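You operate a simulated robot arm through the tools that you are given. There is no shell and no other tool.

The job below is to be done with a simulated two-armed robot. You get a single attempt, and the scene is never put back.

Task
Shift change: teal plug out, green plug in, zero the count, then start.
Fine: the teal plug stands in the tray; all four stages end up running. Set down upright: teal plug, what you pick out.

It is judged by the outcome, as a careful person would: the job done as asked, and still so three seconds after it is handed in. It fails if anything else is knocked over, pushed out of place, dropped, spilled or broken.

Robot
Two 6-joint arms with two-finger parallel grippers on one trunk, on a base that drives. Base frame: it is fixed to the floor where the robot stands at the start and does not move with it; the origin is under the middle of the robot, x ahead of it, y to its left, z up; the surface under the hand at the start is at about z = 900. Lengths are in mm, angles in degrees, forces in N, time in s.
The left shoulder is at the start at [80, 216, 1571], the right one opposite. With the tool pointing down near the work surface each hand reaches from about 100 to 720 mm from the robot's upright axis, wherever it stands, measured 20 degrees to its own side. Places, roughly: blue post button [400, -100, 900]; green post button [400, 0, 900]; inside of the plug tray [500, -100, 900]; job switch [400, 300, 900]; pace slider [600, 200, 900]; post lamp switch [400, -300, 900]; red post button [400, -200, 900]; well of the plug holder [500, 0, 900]; yellow pedal [500, -300, 100]; yellow post button [400, 100, 900]. Payload 3.43 kg a hand.
The TCP of each hand is the grasp point between the finger pads, 30 mm short of the fingertips. In the tool frame z runs along the fingers and y along their closing line. Largest opening 94 mm; finger width 28, thickness 10; the body of the gripper, 50 by 96 mm, starts 55 mm behind the TCP.
Orientation is that of the tool frame in the base frame, as [roll, pitch, yaw] about the fixed x, y, z axes, in that order (R = Rz(yaw) Ry(pitch) Rx(roll)). With the fingers straight down and closing along the base's y, the tool's x points along the base's -x, its y along +y and its z along -z.

Tools
- The arms move only by the tool servo_tool. It takes "left_series", "right_series" or both (then of equal length, played together; a hand with none holds still); each is a list of rows, each a list of 3 entries, a list of its own where there are three numbers: the turn, a rotation vector about the tool's x, y, z in degrees, then the shift along the tool's x, y, z in mm, then the finger opening in mm, from 0 to 94. In form: [[[wx, wy, wz], [tx, ty, tz], grip], ...]. A call has 1 to 20 rows; each row is the pose to reach, as a shift and turn from the pose commanded when the call began, along the tool's axes at that moment. A row lasts 0.2 s, in which the tool goes at most 50 mm and 8.6 degrees; a call with a longer step from one row to the next is refused whole, and so is a gripper value outside its range. Where a pose cannot be reached the arm comes as near as it can. A force on the tool above 40 N (or 10 N above the force at the start of the call, whichever is more), or a blocked arm, ends the call early, and 0.2 s more pass. Each finger travels about 72 mm/s and halts on what it meets, pressing with about 43 N; the grip force reading is that of the motor and also rises with nothing between the fingers. The clock runs only during rows and for 0.2 s after the last one: add rows that repeat a pose to give the fingers time. The reply holds the time, the measured pose of the TCP, the force on the tool along the base axes, the opening and the grip force, in the units named above and with some noise, with the torque about the TCP (base axes, N m) and any sound that the robot's microphone picked up.
- Cameras (640 x 400 px; columns grow to the right, rows downward): "scene" is now at [97.6, 9.4, 1716.8]; the picture's right is [0.15, -0.99, 0.00], its down [-0.84, -0.12, -0.53] and it looks along [0.52, 0.08, -0.85] (base axes); focal length 274 px, centre (320, 200). "left" rides on the left gripper at [76, -14, -103] in its tool frame; the picture's right is [0.18, 0.98, 0.00], its down [-0.75, 0.14, -0.64] and it looks along [-0.63, 0.12, 0.77] (tool axes); focal length 243 px, centre (320, 200). "right" rides on the right gripper at [76, 14, -102] in its tool frame; the picture's right is [-0.18, 0.98, 0.00], its down [-0.75, -0.14, -0.64] and it looks along [-0.63, -0.12, 0.77] (tool axes); focal length 243 px, centre (320, 200). There is no depth. A picture from a camera that has moved, and an enlarged one, comes with that camera's place and axes in the base frame and with its lens.
- grab_frame(camera): a new picture of that camera. It takes no simulated time.
- raise_lower(by): slides the trunk up (or, below 0, down) by that many mm; the arms and the scene camera ride with it, the base frame stays. It gives what a move gives, with no picture.
- roll_base(legs): drives the robot by 1 to 6 legs, each [ahead, left, turn to the left] in mm, mm and degrees, along the robot's own axes; the way and the turn of a leg run together, so that a leg with both is an arc; at most 1500 mm and 180 degrees a leg. The arms and the cameras ride along, it lands a little off, and it stops where it bumps. It gives what a move gives.
- pan_tilt(pan, tilt): turns the head with the scene camera to pan (to the left, within 86 degrees either way) and tilt (down, from -29 to 69), counted from straight ahead of the robot. It gives what a move gives.
- zoom(camera, box): a new picture of the part [left, top, right, bottom] of that camera's present view, enlarged. It takes no simulated time.
- job_done(): hands the job in; it is judged then, once.

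Nothing tells you exact positions but the pictures and the camera data. Unless the task says otherwise, let go and move clear before handing in.

The tools are called after "Call:" as name(argument=value, ...) on one line, values as JSON. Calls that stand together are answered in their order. servo_tool: Moves the arms, as the interface text tells. Its arguments: {"type":"object","properties":{"left_series":{"type":"array"},"right_series":{"type":"array"}},"required":[]} The other tools are called the same way: raise_lower (by) slides the trunk up or down; roll_base (legs) drives the base; pan_tilt (pan, tilt) turns the head that bears the scene camera; grab_frame (camera) takes a picture; zoom (camera, box) takes an enlarged picture of a part of a camera's view; job_done () hands the job in.

At the start:

```text
time: 0.0
left_tool_pos: [551.3, 182.3, 999.3]
left_ee_rot: [179.9, 0.0, -180.0]
left_wrist_force: [-0.3, -1.0, -0.2]
left_torque: [0.04, 0.0, 0.02]
left_width: 94.2
left_gripper_force: 0.1
right_tool_pos: [403.3, -223.2, 1000.3]
right_ee_rot: [180.0, 0.1, -180.0]
right_wrist_force: [-0.9, 0.1, 0.9]
right_torque: [0.02, 0.02, 0.0]
right_width: 94.4
right_gripper_force: 0.1
trunk travel left (down, up): [-801.0, 39.0]
robot x, y, heading: [-1.3, 1.1, 0.3]
head pan, tilt: [8.4, 58.3]
```

scene: 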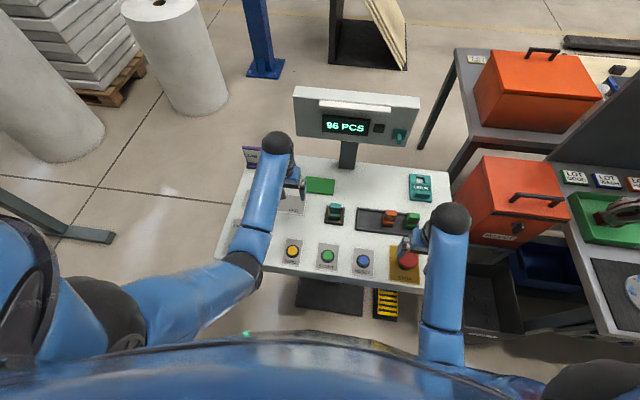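
right: 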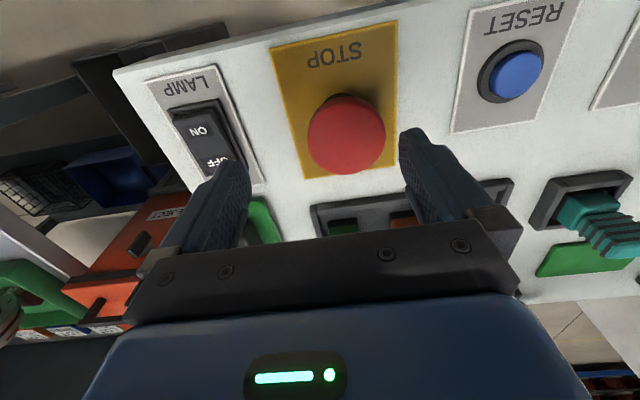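
left: 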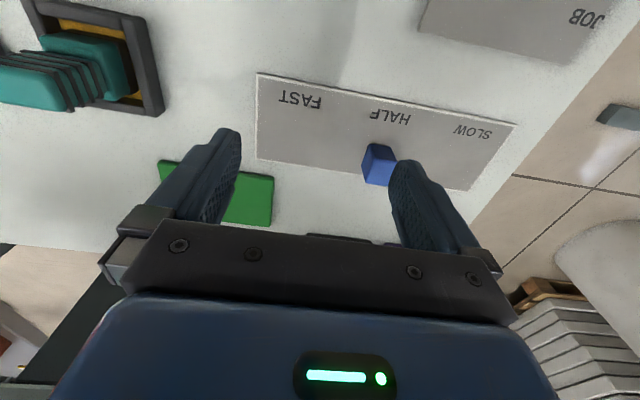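

I see a console with a display ("96 PCS"), a plug holder with a teal plug, a tray with orange and green plugs, and four post buttons (START, RESET, STOP, and a yellow one). First I'll look closer at each part before moving anything.

Call:
zoom(camera="scene", box=[220, 150, 460, 300])

Call:
zoom(camera="scene", box=[280, 80, 440, 180])

Call:
zoom(camera="scene", box=[310, 180, 470, 280])

Call:
zoom(camera="scene", box=[440, 30, 640, 340])

```text
2.67 times, centred on (340, 225) of scene
camera zoom: at [97.6, 9.4, 1716.8], right [0.15, -0.99, 0.0], down [-0.84, -0.12, -0.53], along [0.52, 0.08, -0.85], focal length 730 px, centre (267, 133)
```

zoom: 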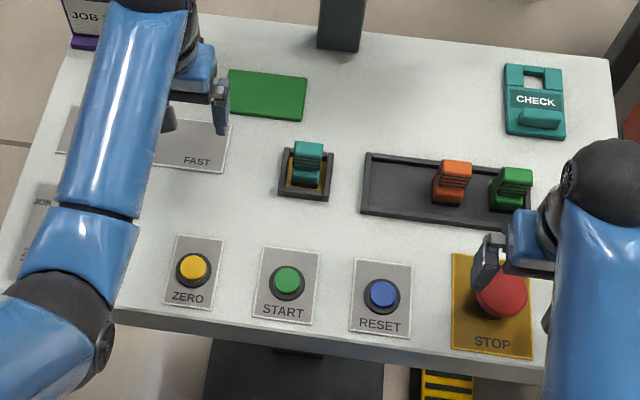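

```text
4.00 times, centred on (360, 130) of scene
camera zoom: at [97.6, 9.4, 1716.8], right [0.15, -0.99, 0.0], down [-0.84, -0.12, -0.53], along [0.52, 0.08, -0.85], focal length 1096 px, centre (160, 480)
```

zoom: 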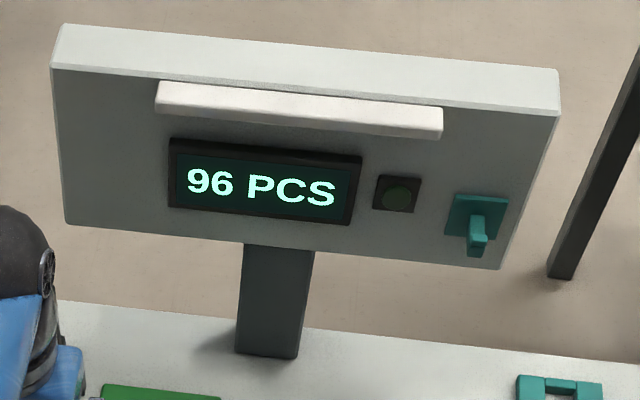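

```text
4.00 times, centred on (390, 230) of scene
camera zoom: at [97.6, 9.4, 1716.8], right [0.15, -0.99, 0.0], down [-0.84, -0.12, -0.53], along [0.52, 0.08, -0.85], focal length 1096 px, centre (40, 80)
```

zoom: 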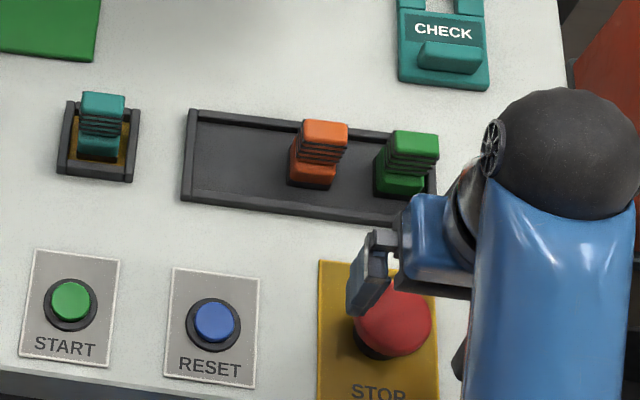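

```text
1.29 times, centred on (540, 185) of scene
camera zoom: at [97.6, 9.4, 1716.8], right [0.15, -0.99, 0.0], down [-0.84, -0.12, -0.53], along [0.52, 0.08, -0.85], focal length 353 px, centre (36, 219)
```

zoom: 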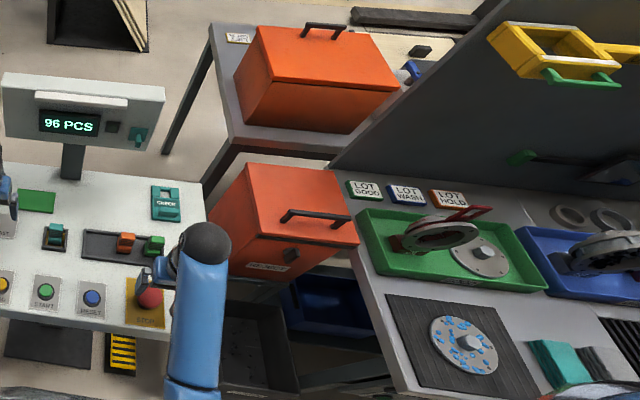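

The console layout is clear: ZERO (yellow), START (green), RESET (blue), STOP (red), with a standing card at the upper left. I'll read that card and look around for anything that explains the "four stages".

Call:
zoom(camera="scene", box=[210, 130, 310, 250])

Call:
zoom(camera="left", box=[240, 0, 640, 250])

Call:
zoom(camera="left", box=[0, 0, 300, 240])

Call:
zoom(camera="right", box=[100, 20, 640, 290])

```text
3.33 times, centred on (260, 190) of scene
camera zoom: at [97.6, 9.4, 1716.8], right [0.15, -0.99, 0.0], down [-0.84, -0.12, -0.53], along [0.52, 0.08, -0.85], focal length 913 px, centre (520, 233)
```

zoom: 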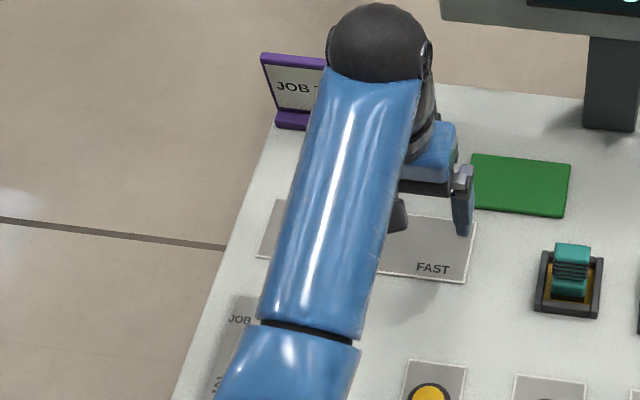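

```text
1.60 times, centred on (440, 125) of left
camera zoom: at [475.5, 169.5, 1102.9], right [-0.18, 0.98, 0.0], down [0.75, 0.14, 0.64], along [0.63, 0.12, -0.77], focal length 388 px, centre (128, 320)
```

zoom: 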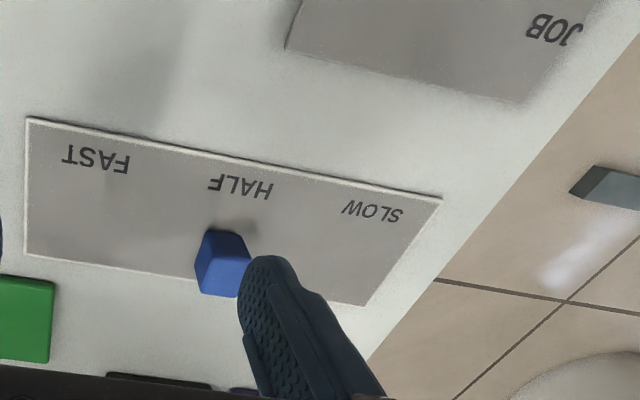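

```text
1.67 times, centred on (150, 120) of left
camera zoom: at [475.5, 169.5, 1102.9], right [-0.18, 0.98, 0.0], down [0.75, 0.14, 0.64], along [0.63, 0.12, -0.77], focal length 404 px, centre (603, 333)
```

zoom: 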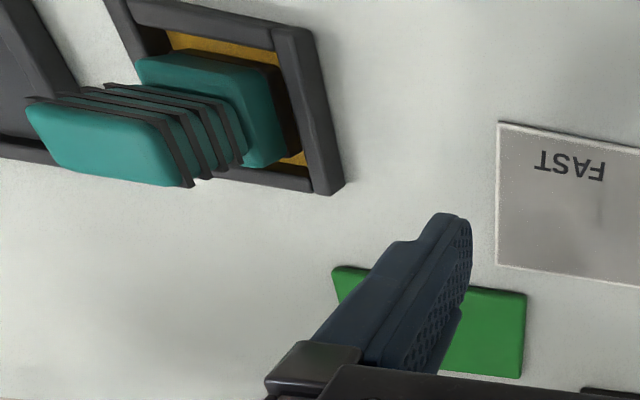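

```text
1.19 times, centred on (370, 155) of right
camera zoom: at [327.5, -208.1, 1101.9], right [0.18, 0.98, 0.0], down [0.75, -0.14, 0.64], along [0.63, -0.12, -0.77], focal length 288 px, centre (261, 253)
```

zoom: 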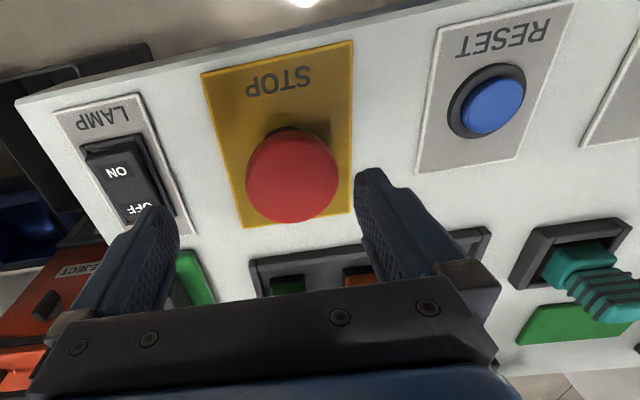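

The left arm hides the card and the job switch, so I'll lift both hands and move them outward for a clear look.

Call:
servo_tool(left_series=[[[0, 0, 0], [0, 0, -40], 94], [[0, 0, 0], [0, 0, -80], 94], [[0, 0, 0], [20, 20, -110], 94], [[0, 0, 0], [50, 40, -140], 94], [[0, 0, 0], [85, 65, -150], 94], [[0, 0, 0], [120, 90, -150], 94], [[0, 0, 0], [150, 115, -150], 94], [[0, 0, 0], [180, 140, -150], 94], [[0, 0, 0], [200, 165, -150], 94]], right_series=[[[0, 0, 0], [0, 0, -40], 94], [[0, 0, 0], [0, 0, -80], 94], [[0, 0, 0], [10, -20, -110], 94], [[0, 0, 0], [20, -40, -140], 94], [[0, 0, 0], [30, -65, -150], 94], [[0, 0, 0], [40, -80, -150], 94], [[0, 0, 0], [50, -95, -150], 94], [[0, 0, 0], [60, -110, -150], 94], [[0, 0, 0], [60, -125, -150], 94]])

Call:
grab_frame(camera="scene")

Call:
grab_frame(camera="left")

Call:
grab_frame(camera="right")

```text
time: 2.0
left_tool_pos: [368.7, 348.7, 1006.4]
left_ee_rot: [179.7, 0.9, -180.0]
left_wrist_force: [-0.7, 0.4, 0.2]
left_torque: [-0.02, -0.01, 0.01]
left_width: 94.2
left_gripper_force: 0.1
left hand out of reach, approached as far as the arm can: row 2, 3, 4, 5, 6, 7, 8, 9
right_tool_pos: [350.3, -323.1, 1004.3]
right_ee_rot: [-179.9, 0.4, -179.9]
right_wrist_force: [0.7, 0.7, -0.7]
right_torque: [-0.01, -0.03, 0.03]
right_width: 93.9
right_gripper_force: 0.1
right hand out of reach, approached as far as the arm can: row 1, 2, 3, 4, 5, 6, 7, 8, 9
trunk travel left (down, up): [-801.0, 39.0]
robot x, y, heading: [1.9, -2.7, -0.1]
head pan, tilt: [8.4, 58.3]
```

```text
taken
camera scene: at [93.6, 10.1, 1717.1], right [0.15, -0.99, 0.0], down [-0.84, -0.12, -0.53], along [0.52, 0.08, -0.85], focal length 274 px, centre (320, 200)
```

scene: 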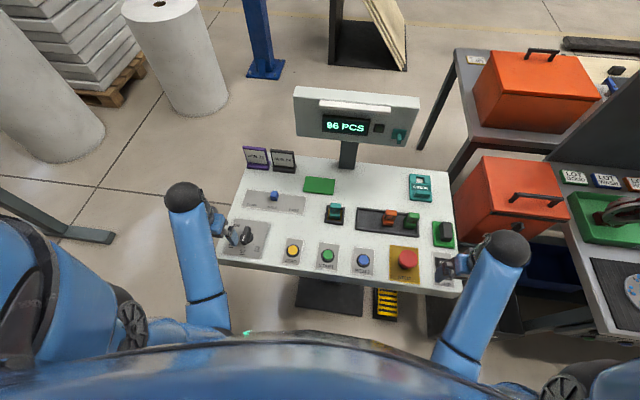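

```text
taken
camera left: at [289.8, 334.3, 1108.8], right [-0.18, 0.98, 0.0], down [0.74, 0.14, 0.65], along [0.64, 0.12, -0.76], focal length 243 px, centre (320, 200)
```

left: 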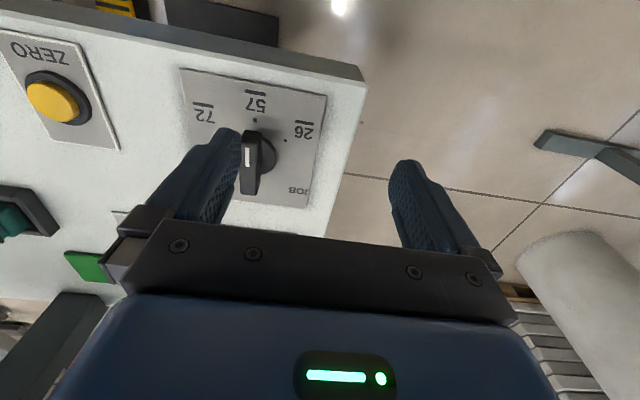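

```text
taken
camera right: at [273.1, -308.5, 1105.8], right [0.18, 0.98, 0.0], down [0.75, -0.14, 0.65], along [0.64, -0.12, -0.76], focal length 243 px, centre (320, 200)
```

right: 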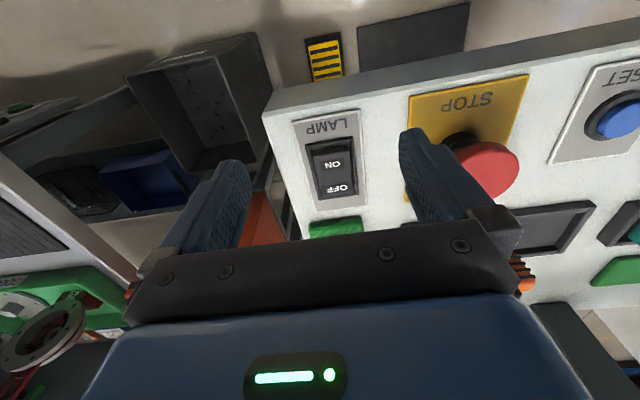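

Both hands are clear now, though the arms can't go much higher than z≈1005. I can see two standing cards by the display pole, so I'll read those, the controls and the job dial.

Call:
zoom(camera="scene", box=[236, 140, 306, 180])

Call:
zoom(camera="scene", box=[220, 160, 380, 290])

Call:
zoom(camera="scene", box=[300, 170, 470, 290])

Call:
zoom(camera="scene", box=[260, 240, 460, 330])

Call:
zoom(camera="left", box=[160, 50, 360, 220])

```text
9.14 times, centred on (271, 160) of scene
camera zoom: at [93.6, 10.1, 1717.1], right [0.15, -0.99, 0.0], down [-0.84, -0.12, -0.53], along [0.52, 0.08, -0.85], focal length 2504 px, centre (768, 566)
```

zoom: 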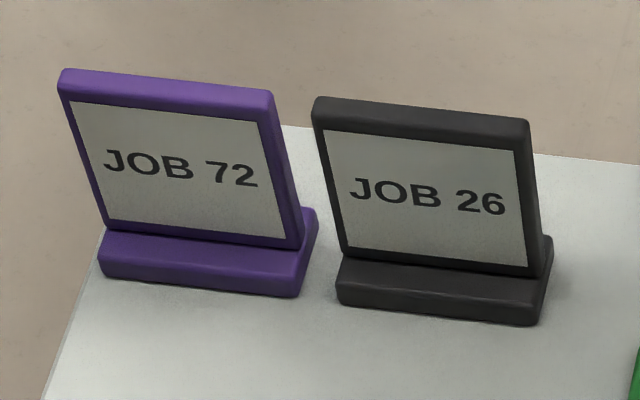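

```text
3.08 times, centred on (300, 225) of scene
camera zoom: at [93.6, 10.1, 1717.1], right [0.15, -0.99, 0.0], down [-0.84, -0.12, -0.53], along [0.52, 0.08, -0.85], focal length 843 px, centre (382, 123)
```

zoom: 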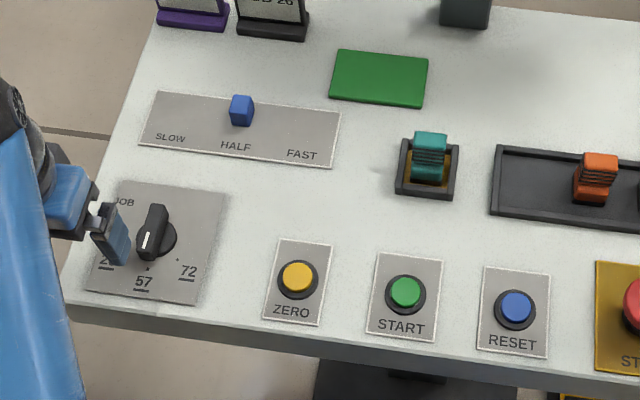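

```text
3.33 times, centred on (385, 230) of scene
camera zoom: at [93.6, 10.1, 1717.1], right [0.15, -0.99, 0.0], down [-0.84, -0.12, -0.53], along [0.52, 0.08, -0.85], focal length 913 px, centre (103, 100)
```

zoom: 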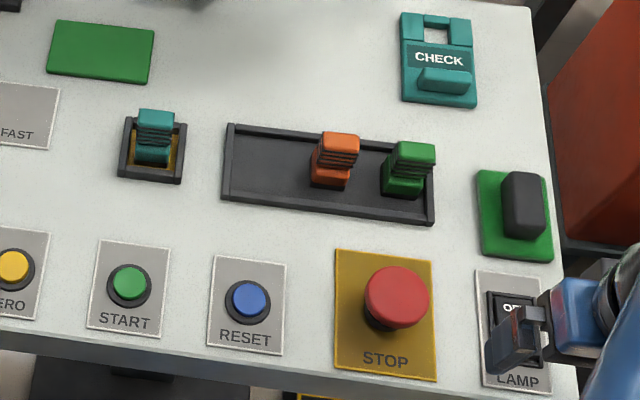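

```text
3.20 times, centred on (360, 285) of scene
camera zoom: at [93.6, 10.1, 1717.1], right [0.15, -0.99, 0.0], down [-0.84, -0.12, -0.53], along [0.52, 0.08, -0.85], focal length 876 px, centre (192, -72)
```

zoom: 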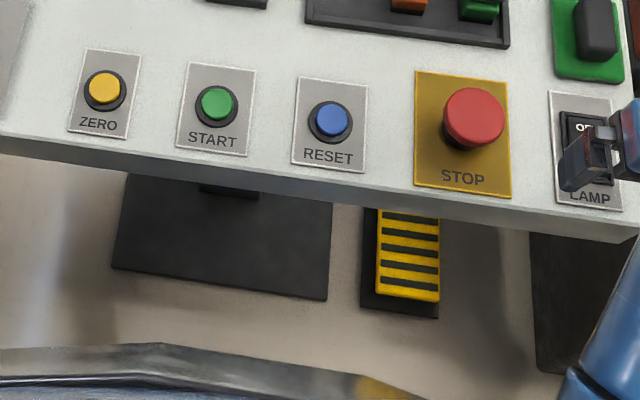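

```text
2.35 times, centred on (260, 135) of left
camera zoom: at [289.8, 334.3, 1108.8], right [-0.18, 0.98, 0.0], down [0.74, 0.14, 0.65], along [0.64, 0.12, -0.76], focal length 571 px, centre (461, 353)
```

zoom: 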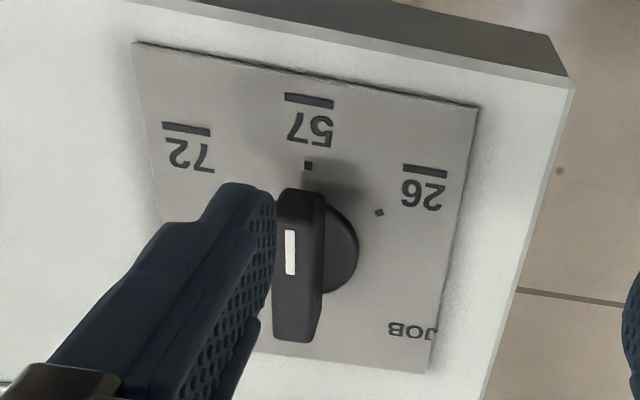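

The controls are: ZERO, START, RESET, STOP, the JOB dial (pointing at 57), the pace slider at HALF, and the lamp switch. I'll look around the room for anything showing the "four stages" before touching things.

Call:
pan_tilt(pan=0, tilt=25)

Call:
grab_frame(camera="scene")

Call:
pan_tilt(pan=-60, tilt=35)

Call:
grab_frame(camera="scene")

Call:
pan_tilt(pan=60, tilt=35)

Call:
grab_frame(camera="scene")

Call:
pan_tilt(pan=0, tilt=45)

Call:
grab_frame(camera="scene")

```text
time: 3.0
left_tool_pos: [371.9, 348.4, 1006.2]
left_ee_rot: [179.7, 0.7, 180.0]
left_wrist_force: [0.1, -0.2, -0.7]
left_torque: [0.01, 0.02, 0.0]
left_width: 93.9
left_gripper_force: 0.1
right_tool_pos: [353.6, -323.6, 1002.6]
right_ee_rot: [-179.8, 0.2, -180.0]
right_wrist_force: [0.3, 0.3, 0.7]
right_torque: [-0.02, -0.01, 0.04]
right_width: 94.0
right_gripper_force: 0.0
trunk travel left (down, up): [-801.0, 39.0]
robot x, y, heading: [0.5, 0.1, -0.1]
head pan, tilt: [0.0, 25.0]
```

```text
taken
camera scene: at [122.9, -0.7, 1764.7], right [0.0, -1.0, 0.0], down [-0.42, 0.0, -0.91], along [0.91, 0.0, -0.42], focal length 274 px, centre (320, 200)
```

scene: 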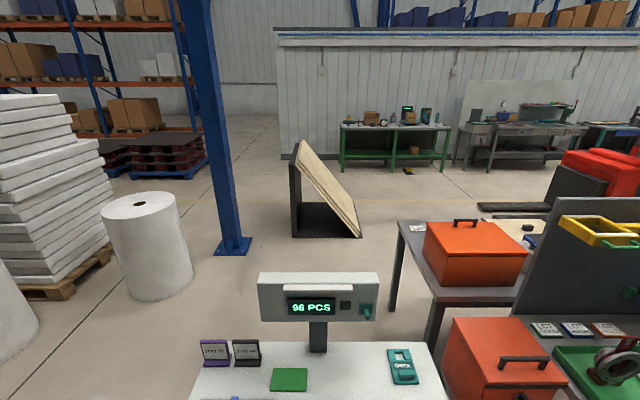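

```text
time: 4.3
left_tool_pos: [369.7, 348.3, 1006.2]
left_ee_rot: [179.7, 0.7, 180.0]
left_wrist_force: [0.4, -0.3, -0.3]
left_torque: [0.0, -0.03, -0.03]
left_width: 94.0
left_gripper_force: 0.0
right_tool_pos: [351.9, -324.0, 1003.3]
right_ee_rot: [-179.9, 0.3, -179.9]
right_wrist_force: [-0.5, 0.7, 0.2]
right_torque: [0.05, 0.01, -0.02]
right_width: 94.1
right_gripper_force: 0.0
trunk travel left (down, up): [-801.0, 39.0]
robot x, y, heading: [2.0, -2.0, 0.1]
head pan, tilt: [-60.0, 35.0]
```

```text
taken
camera scene: at [73.9, -76.8, 1749.1], right [-0.87, -0.5, 0.0], down [-0.29, 0.5, -0.82], along [0.41, -0.71, -0.57], focal length 274 px, centre (320, 200)
```

scene: 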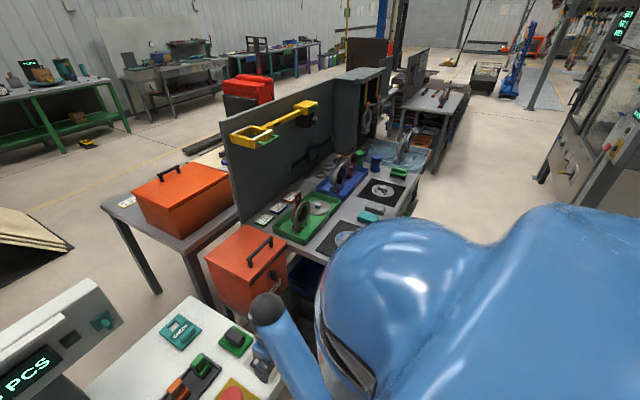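

```text
time: 6.3
left_tool_pos: [370.8, 349.2, 1006.3]
left_ee_rot: [179.7, 0.8, 180.0]
left_wrist_force: [0.4, 0.3, 0.5]
left_torque: [0.02, -0.01, 0.0]
left_width: 94.0
left_gripper_force: 0.1
right_tool_pos: [352.0, -322.5, 1003.3]
right_ee_rot: [-179.9, 0.2, -180.0]
right_wrist_force: [-0.1, -1.0, -0.3]
right_torque: [-0.02, 0.0, -0.05]
right_width: 94.2
right_gripper_force: 0.0
trunk travel left (down, up): [-801.0, 39.0]
robot x, y, heading: [2.3, 2.5, 0.0]
head pan, tilt: [60.0, 35.0]
```

```text
taken
camera scene: at [73.8, 75.7, 1749.1], right [0.87, -0.5, 0.0], down [-0.29, -0.5, -0.82], along [0.41, 0.71, -0.57], focal length 274 px, centre (320, 200)
```

scene: 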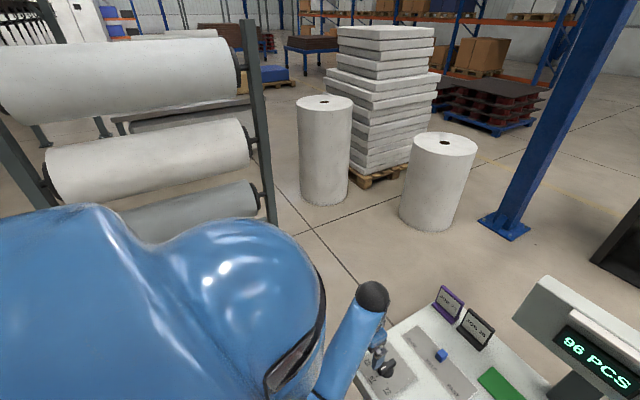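

```text
time: 7.6
left_tool_pos: [371.5, 348.5, 1005.6]
left_ee_rot: [179.8, 0.7, 180.0]
left_wrist_force: [0.2, -0.3, 0.1]
left_torque: [-0.01, -0.01, 0.02]
left_width: 93.8
left_gripper_force: 0.1
right_tool_pos: [352.5, -323.0, 1004.5]
right_ee_rot: [-179.9, 0.3, -179.9]
right_wrist_force: [0.0, 0.0, -0.7]
right_torque: [0.01, -0.03, 0.03]
right_width: 94.0
right_gripper_force: 0.1
trunk travel left (down, up): [-801.0, 39.0]
robot x, y, heading: [-0.2, -1.9, 0.1]
head pan, tilt: [0.0, 45.0]
```

```text
taken
camera scene: at [111.0, -0.6, 1734.3], right [0.0, -1.0, 0.0], down [-0.71, 0.0, -0.71], along [0.71, 0.0, -0.71], focal length 274 px, centre (320, 200)
```

scene: 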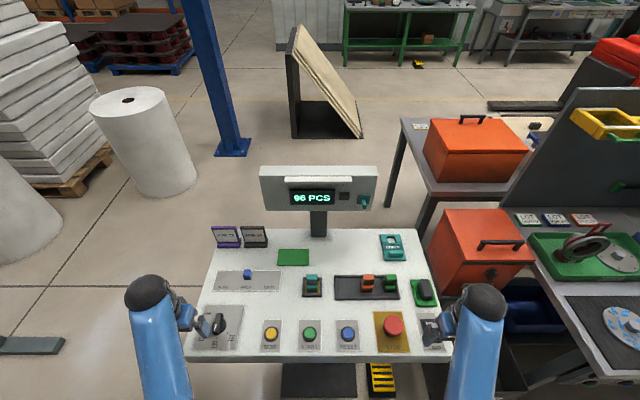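

No separate stage indicator is visible nearby, so the console display probably shows the stages. I'll zoom in on parts of the console from this square-on view to measure positions.

Call:
zoom(camera="scene", box=[280, 255, 440, 355])

Call:
zoom(camera="scene", box=[200, 255, 360, 355])

Call:
zoom(camera="scene", box=[250, 155, 410, 255])

```text
4.00 times, centred on (360, 305) of scene
camera zoom: at [111.0, -0.6, 1734.3], right [0.0, -1.0, 0.0], down [-0.71, 0.0, -0.71], along [0.71, 0.0, -0.71], focal length 1096 px, centre (160, -220)
```

zoom: 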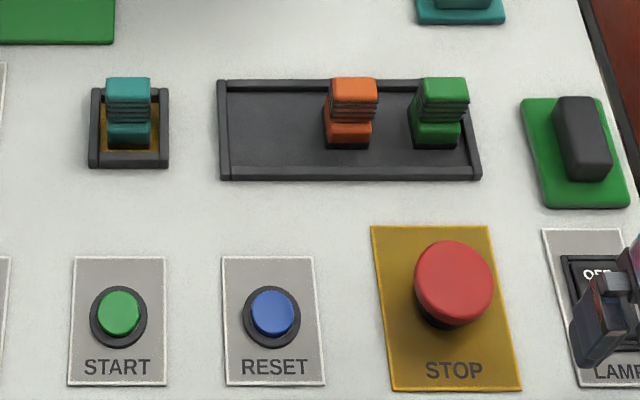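

```text
4.00 times, centred on (280, 305) of scene
camera zoom: at [111.0, -0.6, 1734.3], right [0.0, -1.0, 0.0], down [-0.71, 0.0, -0.71], along [0.71, 0.0, -0.71], focal length 1096 px, centre (480, -220)
```

zoom: 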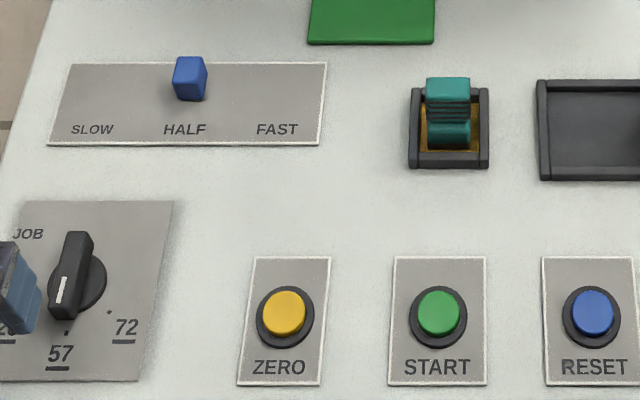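

```text
4.00 times, centred on (330, 205) of scene
camera zoom: at [111.0, -0.6, 1734.3], right [0.0, -1.0, 0.0], down [-0.71, 0.0, -0.71], along [0.71, 0.0, -0.71], focal length 1096 px, centre (280, 180)
```

zoom: 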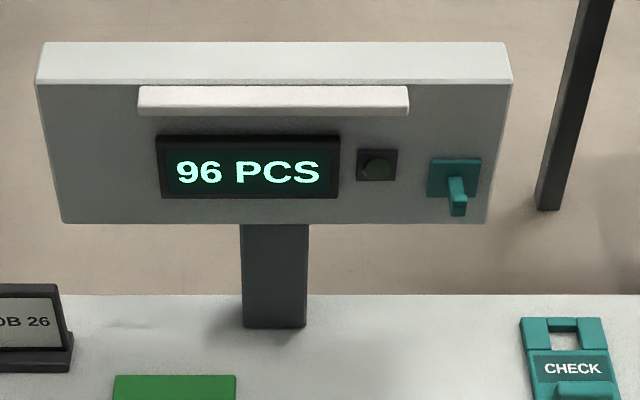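

I've measured the holder at about x 540, y 25 with the teal plug in it. The tray's empty bay spans about y −57 to −133, the green plug sits at about y −218, ZERO is at [394, 139] and START at [394, 28]. I'll raise the trunk for more clearance, then make a small test move to see how commanded poses relate to measured ones.

Call:
raise_lower(by=38)

Call:
servo_tool(right_series=[[[0, 0, 0], [0, 10, 0], 94], [[0, 0, 0], [0, 20, 0], 94]])

```text
time: 8.4
left_tool_pos: [370.3, 348.4, 1044.1]
left_ee_rot: [179.6, 0.6, -180.0]
left_wrist_force: [-0.4, 0.0, 0.2]
left_torque: [0.0, 0.0, -0.03]
left_width: 94.0
left_gripper_force: 0.0
right_tool_pos: [353.1, -324.4, 1040.4]
right_ee_rot: [-179.8, 0.2, 179.9]
right_wrist_force: [-0.1, 0.3, 0.5]
right_torque: [0.02, -0.04, 0.0]
right_width: 93.8
right_gripper_force: 0.0
trunk travel left (down, up): [-839.0, 1.0]
robot x, y, heading: [-3.9, -0.9, -0.1]
head pan, tilt: [0.0, 45.0]
```

```text
time: 9.0
left_tool_pos: [369.9, 349.3, 1044.3]
left_ee_rot: [179.7, 0.8, 180.0]
left_wrist_force: [0.1, -0.1, 0.2]
left_torque: [-0.01, -0.01, 0.01]
left_width: 94.1
left_gripper_force: 0.1
right_tool_pos: [351.7, -303.5, 1041.1]
right_ee_rot: [-179.9, 0.3, -179.9]
right_wrist_force: [-0.3, -0.4, -0.9]
right_torque: [0.04, -0.01, 0.02]
right_width: 93.9
right_gripper_force: 0.0
trunk travel left (down, up): [-839.0, 1.0]
robot x, y, heading: [-2.3, -0.3, -0.2]
head pan, tilt: [0.0, 45.0]
```

Commands are relative to the pose actually reached, which is good. Next I'll bring the right hand above the teal plug at about [540, 25], staying high.

Call:
servo_tool(right_series=[[[0, 0, 0], [-18, 33, 0], 90], [[0, 0, 0], [-37, 66, 0], 90], [[0, 0, 0], [-56, 99, 0], 90], [[0, 0, 0], [-75, 132, 0], 90], [[0, 0, 0], [-94, 165, 0], 90], [[0, 0, 0], [-113, 198, 0], 90], [[0, 0, 0], [-132, 231, 0], 90], [[0, 0, 0], [-151, 264, 0], 90], [[0, 0, 0], [-170, 297, 0], 90], [[0, 0, 0], [-188, 328, 0], 90], [[0, 0, 0], [-188, 328, 0], 90]])

Call:
grab_frame(camera="right")

Call:
grab_frame(camera="scene")

```text
time: 11.4
left_tool_pos: [370.7, 347.8, 1043.6]
left_ee_rot: [179.7, 0.7, -180.0]
left_wrist_force: [0.7, -0.5, -0.4]
left_torque: [0.0, 0.03, -0.06]
left_width: 93.8
left_gripper_force: 0.2
right_tool_pos: [540.1, 26.5, 1042.1]
right_ee_rot: [-179.8, 0.1, 180.0]
right_wrist_force: [0.7, 0.5, -0.6]
right_torque: [0.05, 0.0, 0.0]
right_width: 90.2
right_gripper_force: 0.2
trunk travel left (down, up): [-839.0, 1.0]
robot x, y, heading: [-0.2, 3.8, -0.1]
head pan, tilt: [0.0, 45.0]
```

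```text
taken
camera right: at [464.1, 41.0, 1143.8], right [0.18, 0.98, 0.0], down [0.75, -0.14, 0.65], along [0.63, -0.12, -0.76], focal length 243 px, centre (320, 200)
```

right: 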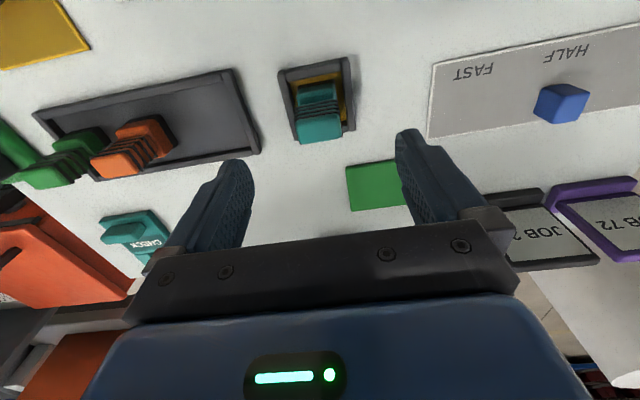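

```text
taken
camera scene: at [110.9, -0.7, 1772.3], right [0.0, -1.0, 0.0], down [-0.71, 0.0, -0.71], along [0.71, 0.0, -0.71], focal length 274 px, centre (320, 200)
```

scene: 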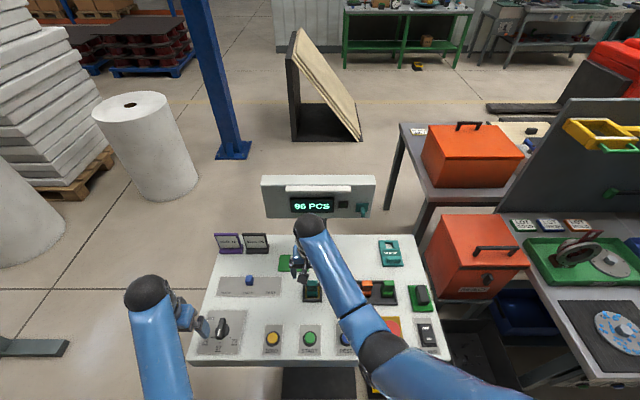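

The hand is above the teal plug. I'll zoom in on the right camera to measure the plug's alignment and height before I descend.

Call:
zoom(camera="right", box=[240, 40, 400, 160])

Call:
zoom(camera="right", box=[0, 50, 280, 210])

Call:
zoom(camera="scene", box=[270, 180, 370, 260])

```text
3.33 times, centred on (320, 100) of right
camera zoom: at [464.1, 41.0, 1143.8], right [0.18, 0.98, 0.0], down [0.75, -0.14, 0.65], along [0.63, -0.12, -0.76], focal length 809 px, centre (320, 533)
```

zoom: 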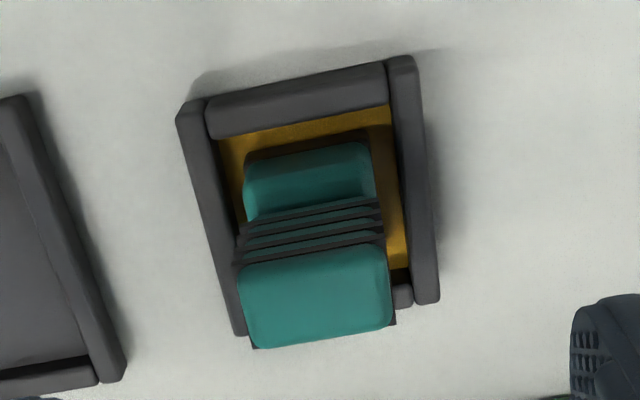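

```text
2.29 times, centred on (140, 130) of right
camera zoom: at [464.1, 41.0, 1143.8], right [0.18, 0.98, 0.0], down [0.75, -0.14, 0.65], along [0.63, -0.12, -0.76], focal length 555 px, centre (731, 360)
```

zoom: 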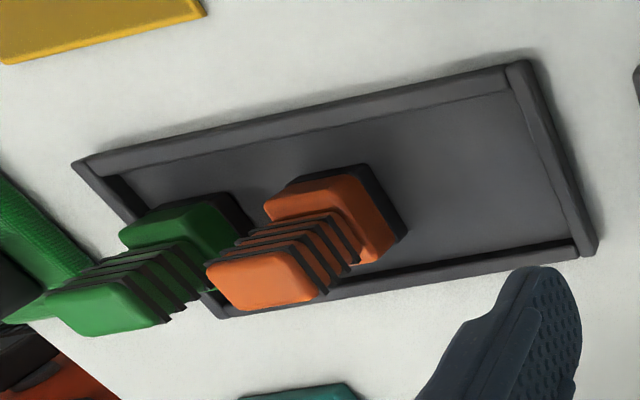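

```text
5.00 times, centred on (320, 220) of scene
camera zoom: at [110.9, -0.7, 1772.3], right [0.0, -1.0, 0.0], down [-0.71, 0.0, -0.71], along [0.71, 0.0, -0.71], focal length 1369 px, centre (320, 100)
```

zoom: 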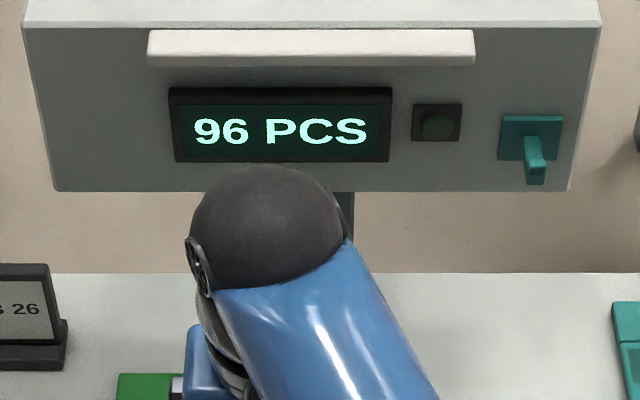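

The plug is centred at about [540, 25.4] with its top at z≈968, and the hand is within a millimetre or so. I'll descend with the fingers open, staying above the holder rim (~918), then close on the grip.

Call:
servo_tool(right_series=[[[0, 0, 0], [0, -1, 20], 80], [[0, 0, 0], [0, -1, 40], 75], [[0, 0, 0], [0, -1, 55], 70], [[0, 0, 0], [0, -1, 65], 66], [[0, 0, 0], [0, -1, 75], 66], [[0, 0, 0], [0, -1, 82], 66], [[0, 0, 0], [0, -1, 85], 66], [[0, 0, 0], [0, -1, 85], 66]])

Call:
grab_frame(camera="right")

Call:
zoom(camera="scene", box=[260, 255, 360, 335])

```text
time: 13.2
left_tool_pos: [370.3, 348.3, 1045.4]
left_ee_rot: [179.7, 0.7, 179.9]
left_wrist_force: [0.5, 0.3, -0.5]
left_torque: [0.01, -0.01, 0.0]
left_width: 93.9
left_gripper_force: 0.0
right_tool_pos: [540.2, 23.7, 954.8]
right_ee_rot: [-180.0, 0.2, -180.0]
right_wrist_force: [0.2, -0.3, 0.3]
right_torque: [-0.01, -0.01, 0.01]
right_width: 66.5
right_gripper_force: 0.0
trunk travel left (down, up): [-839.0, 1.0]
robot x, y, heading: [0.5, -0.5, -0.3]
head pan, tilt: [0.0, 45.0]
```

```text
taken
camera right: at [464.5, 38.5, 1057.7], right [0.18, 0.98, 0.0], down [0.75, -0.14, 0.65], along [0.63, -0.12, -0.76], focal length 243 px, centre (320, 200)
```

right: 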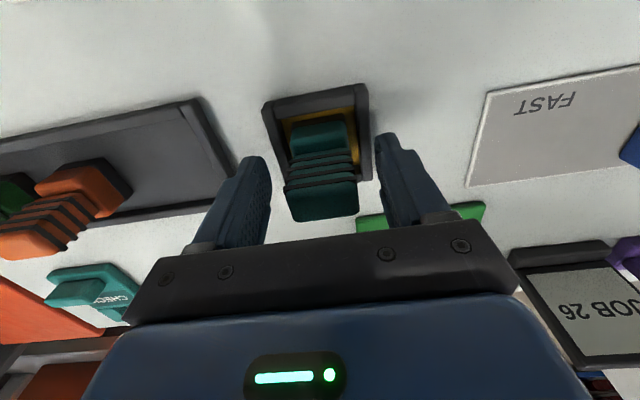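

```text
5.00 times, centred on (310, 295) of scene
camera zoom: at [111.3, -0.4, 1772.2], right [0.0, -1.0, 0.0], down [-0.71, 0.0, -0.71], along [0.71, 0.0, -0.71], focal length 1369 px, centre (370, -275)
```

zoom: 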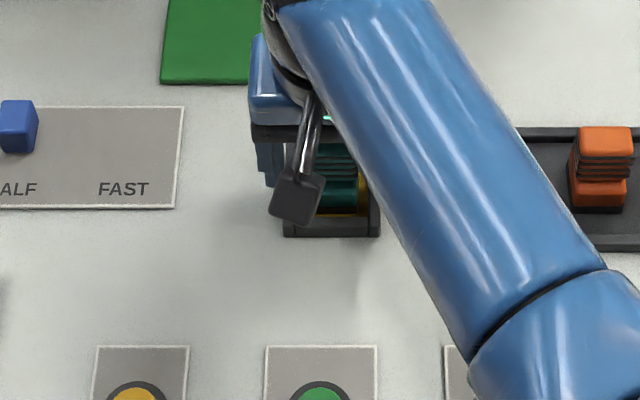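

The fingers straddle the teal plug nicely. Now I'll close on it.

Call:
servo_tool(right_series=[[[0, 0, 0], [0, 1, 0], 45], [[0, 0, 0], [0, 1, 0], 36], [[0, 0, 0], [0, 1, 0], 28], [[0, 0, 0], [0, 1, 0], 20], [[0, 0, 0], [0, 1, 0], 20], [[0, 0, 0], [0, 1, 0], 20]])

Call:
grab_frame(camera="right")

```text
time: 14.6
left_tool_pos: [370.1, 348.3, 1043.7]
left_ee_rot: [179.8, 0.7, -180.0]
left_wrist_force: [-0.1, -0.5, -0.8]
left_torque: [0.0, -0.01, 0.02]
left_width: 93.9
left_gripper_force: 0.0
right_tool_pos: [540.8, 23.8, 956.3]
right_ee_rot: [-179.9, 0.2, 180.0]
right_wrist_force: [-0.1, 0.3, -0.6]
right_torque: [0.0, -0.01, 0.03]
right_width: 37.2
right_gripper_force: 42.7
trunk travel left (down, up): [-839.0, 1.0]
robot x, y, heading: [-2.4, 3.7, -0.3]
head pan, tilt: [0.0, 45.0]
```

```text
taken
camera right: at [464.5, 39.1, 1058.0], right [0.18, 0.98, 0.0], down [0.75, -0.14, 0.65], along [0.63, -0.12, -0.76], focal length 243 px, centre (320, 200)
```

right: 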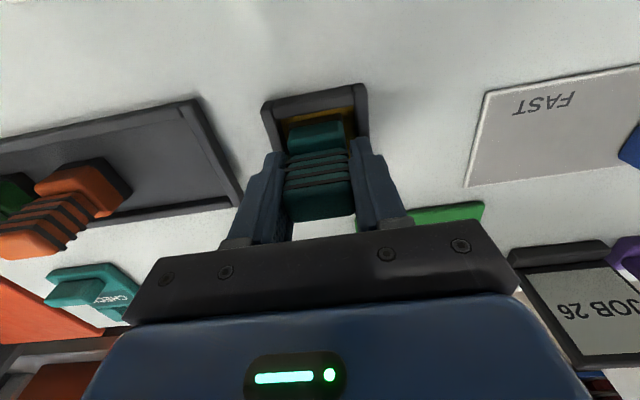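

The plug is held, with the width at 37 mm and force at 43 N. I'll lift it straight up.

Call:
servo_tool(right_series=[[[0, 0, 0], [0, 0, -6], 20], [[0, 0, 0], [0, 0, -14], 20], [[0, 0, 0], [0, 0, -26], 20], [[0, 0, 0], [0, 0, -40], 20], [[0, 0, 0], [0, 0, -55], 20], [[0, 0, 0], [0, 0, -70], 20], [[0, 0, 0], [0, 0, -84], 20], [[0, 0, 0], [0, 0, -84], 20]])

Call:
grab_frame(camera="right")

Call:
grab_frame(camera="scene")

Call:
zoom(camera="scene", box=[250, 165, 390, 255])

```text
time: 16.4
left_tool_pos: [371.6, 347.8, 1043.8]
left_ee_rot: [179.7, 0.7, 180.0]
left_wrist_force: [0.5, 0.0, -0.4]
left_torque: [-0.02, -0.02, -0.04]
left_width: 94.2
left_gripper_force: 0.0
right_tool_pos: [539.4, 24.5, 1038.9]
right_ee_rot: [-179.9, 0.2, 179.9]
right_wrist_force: [0.2, 0.3, -0.6]
right_torque: [-0.03, 0.0, 0.0]
right_width: 37.0
right_gripper_force: 43.1
trunk travel left (down, up): [-839.0, 1.0]
robot x, y, heading: [0.6, 3.4, -0.0]
head pan, tilt: [0.0, 45.0]
```

```text
taken
camera right: at [463.1, 39.7, 1141.1], right [0.18, 0.98, 0.0], down [0.75, -0.14, 0.65], along [0.63, -0.12, -0.76], focal length 243 px, centre (320, 200)
```

right: 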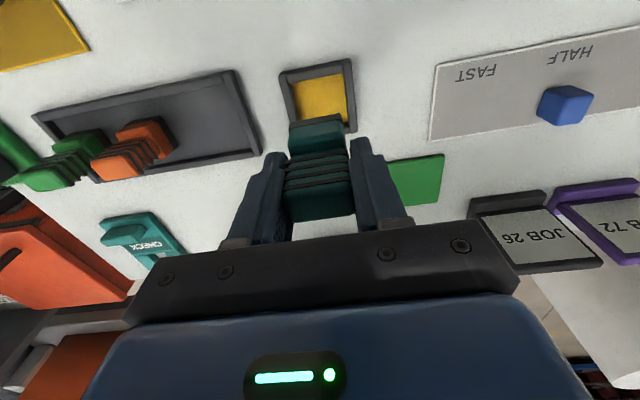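

```text
taken
camera scene: at [111.3, -0.5, 1772.2], right [0.0, -1.0, 0.0], down [-0.71, 0.0, -0.71], along [0.71, 0.0, -0.71], focal length 274 px, centre (320, 200)
```

scene: 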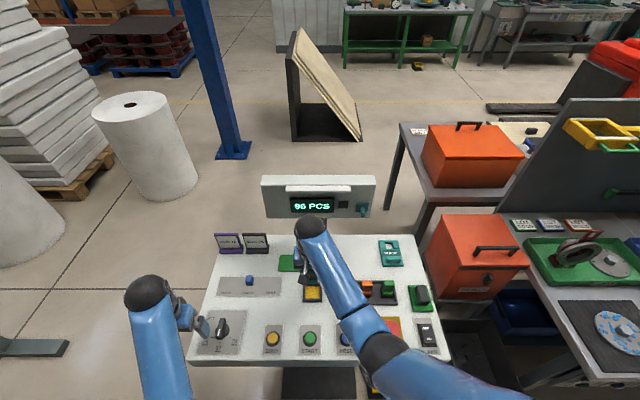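

```text
4.44 times, centred on (320, 210) of scene
camera zoom: at [111.3, -0.5, 1772.2], right [0.0, -1.0, 0.0], down [-0.71, 0.0, -0.71], along [0.71, 0.0, -0.71], focal length 1217 px, centre (320, 156)
```

zoom: 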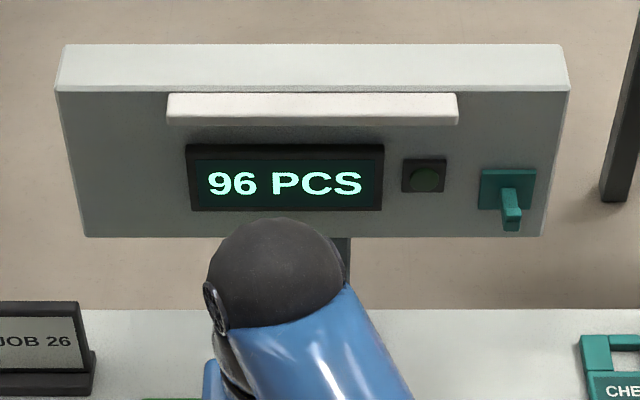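

The teal plug is out, and the holder shows its amber floor. I'll zoom in on the tray to choose the drop spot in the empty bay.

Call:
zoom(camera="right", box=[0, 60, 280, 210])

Call:
zoom(camera="right", box=[240, 40, 400, 140])

```text
2.29 times, centred on (140, 135) of right
camera zoom: at [463.1, 39.7, 1141.1], right [0.18, 0.98, 0.0], down [0.75, -0.14, 0.65], along [0.63, -0.12, -0.76], focal length 555 px, centre (731, 349)
```

zoom: 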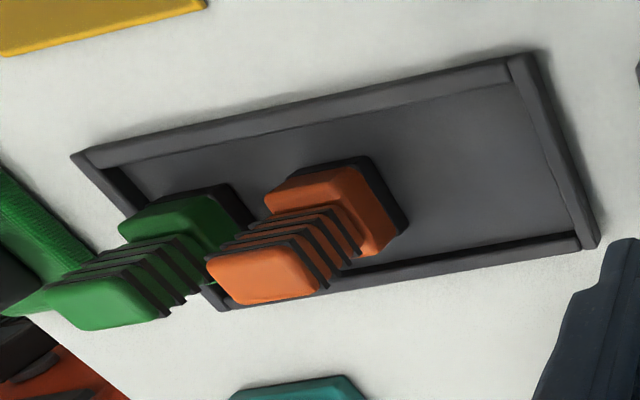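

```text
4.00 times, centred on (320, 90) of right
camera zoom: at [463.1, 39.7, 1141.1], right [0.18, 0.98, 0.0], down [0.75, -0.14, 0.65], along [0.63, -0.12, -0.76], focal length 970 px, centre (320, 640)
```

zoom: 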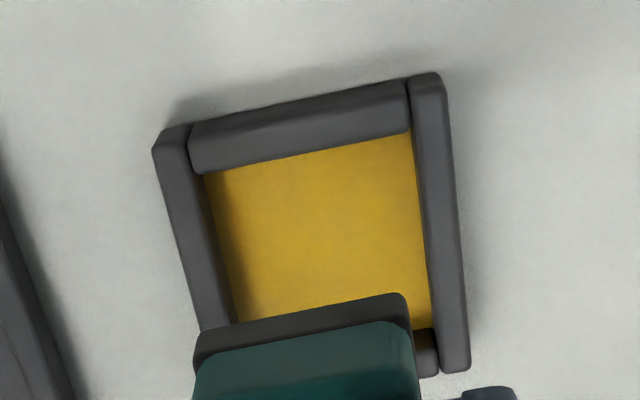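

The empty bay centre is at about y −94, between the tray wall (−57) and the orange plug's base (−133). I'll carry the teal plug to y −92 and bring it down close to the tray floor.

Call:
servo_tool(right_series=[[[0, 0, 0], [0, -20, 0], 20], [[0, 0, 0], [0, -45, 0], 20], [[0, 0, 0], [0, -70, 0], 20], [[0, 0, 0], [0, -95, 0], 20], [[0, 0, 0], [0, -110, 0], 20], [[0, 0, 0], [0, -116.5, 0], 20], [[0, 0, 0], [0, -116.5, 0], 20], [[0, 0, 0], [0, -116.5, 20], 20], [[0, 0, 0], [0, -116.5, 40], 20], [[0, 0, 0], [0, -116.5, 50], 20], [[0, 0, 0], [0, -116.5, 50], 20]])

Call:
grab_frame(camera="right")

Call:
grab_frame(camera="scene")

```text
time: 18.8
left_tool_pos: [371.8, 349.3, 1043.7]
left_ee_rot: [179.6, 0.7, 180.0]
left_wrist_force: [0.6, -0.5, -0.6]
left_torque: [-0.01, 0.0, -0.06]
left_width: 93.9
left_gripper_force: 0.1
right_tool_pos: [540.7, -92.0, 989.8]
right_ee_rot: [-179.9, 0.2, 180.0]
right_wrist_force: [0.2, -0.2, -0.3]
right_torque: [0.0, -0.03, 0.01]
right_width: 37.1
right_gripper_force: 43.3
trunk travel left (down, up): [-839.0, 1.0]
robot x, y, heading: [1.1, 1.9, 0.0]
head pan, tilt: [0.0, 45.0]
```

```text
taken
camera right: at [464.5, -76.9, 1091.5], right [0.18, 0.98, 0.0], down [0.75, -0.14, 0.65], along [0.63, -0.12, -0.76], focal length 243 px, centre (320, 200)
```

right: 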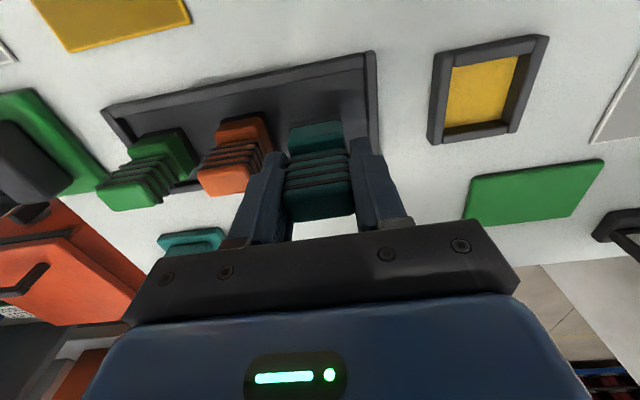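

```text
taken
camera scene: at [111.2, -0.5, 1772.3], right [0.0, -1.0, 0.0], down [-0.71, 0.0, -0.71], along [0.71, 0.0, -0.71], focal length 274 px, centre (320, 200)
```

scene: 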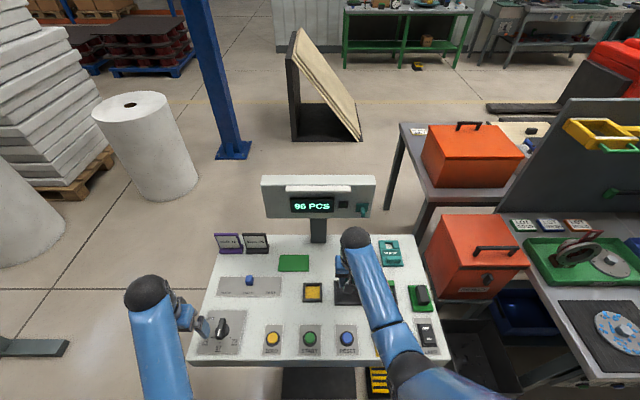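

The position over the empty bay looks right, with clearance on both sides. I'll lower slowly toward the tray floor.

Call:
servo_tool(right_series=[[[0, 0, 0], [0, 0, 10], 20], [[0, 0, 0], [0, 0, 20], 20], [[0, 0, 0], [0, 0, 26], 20], [[0, 0, 0], [0, 0, 29], 20], [[0, 0, 0], [0, 0, 31], 20], [[0, 0, 0], [0, 0, 31], 20]])

Call:
zoom(camera="right", box=[180, 30, 460, 230])

```text
time: 20.2
left_tool_pos: [370.8, 346.9, 1043.2]
left_ee_rot: [179.7, 0.7, 180.0]
left_wrist_force: [0.4, -1.0, 0.2]
left_torque: [0.0, 0.0, 0.02]
left_width: 93.8
left_gripper_force: 0.0
right_tool_pos: [540.1, -92.0, 958.5]
right_ee_rot: [-179.9, 0.2, 180.0]
right_wrist_force: [0.2, -0.7, -0.4]
right_torque: [0.03, -0.02, 0.03]
right_width: 37.2
right_gripper_force: 42.5
trunk travel left (down, up): [-839.0, 1.0]
robot x, y, heading: [-3.2, 1.9, 0.0]
head pan, tilt: [0.0, 45.0]
```

```text
2.00 times, centred on (320, 130) of right
camera zoom: at [464.3, -77.2, 1060.5], right [0.18, 0.98, 0.0], down [0.75, -0.14, 0.65], along [0.63, -0.12, -0.76], focal length 485 px, centre (320, 340)
```

zoom: 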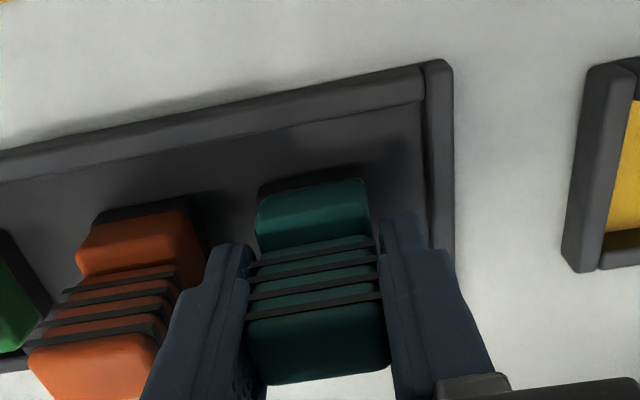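

There's about 13 mm between the finger and the orange plug. I'll keep lowering in 1 mm steps to feel for the tray floor.

Call:
servo_tool(right_series=[[[0, 0, 0], [0, 0, 1], 20], [[0, 0, 0], [0, 0, 2], 20], [[0, 0, 0], [0, 0, 3], 20], [[0, 0, 0], [0, 0, 3], 20]])

```text
time: 21.2
left_tool_pos: [370.7, 348.5, 1043.8]
left_ee_rot: [179.7, 0.7, -180.0]
left_wrist_force: [0.2, -0.2, 0.0]
left_torque: [-0.04, -0.01, -0.02]
left_width: 94.1
left_gripper_force: 0.2
right_tool_pos: [539.8, -92.2, 955.2]
right_ee_rot: [-179.8, 0.2, 180.0]
right_wrist_force: [-0.4, 1.0, -0.3]
right_torque: [0.0, 0.01, -0.02]
right_width: 37.4
right_gripper_force: 43.3
trunk travel left (down, up): [-839.0, 1.0]
robot x, y, heading: [0.7, -0.1, 0.1]
head pan, tilt: [0.0, 45.0]
```

No contact yet at z≈955, so I'll continue in 1 mm steps.

Call:
servo_tool(right_series=[[[0, 0, 0], [0, 0, 1], 20], [[0, 0, 0], [0, 0, 2], 20], [[0, 0, 0], [0, 0, 2], 20]])

```text
time: 22.0
left_tool_pos: [369.7, 347.5, 1045.5]
left_ee_rot: [179.7, 0.6, 179.8]
left_wrist_force: [0.0, 0.3, -0.1]
left_torque: [0.01, 0.01, 0.03]
left_width: 93.7
left_gripper_force: 0.1
right_tool_pos: [539.6, -91.9, 956.0]
right_ee_rot: [-179.9, 0.3, 180.0]
right_wrist_force: [0.7, -2.3, 7.0]
right_torque: [0.01, 0.09, 0.05]
right_width: 37.1
right_gripper_force: 43.1
trunk travel left (down, up): [-839.0, 1.0]
robot x, y, heading: [3.5, 2.4, -0.1]
head pan, tilt: [0.0, 45.0]
```

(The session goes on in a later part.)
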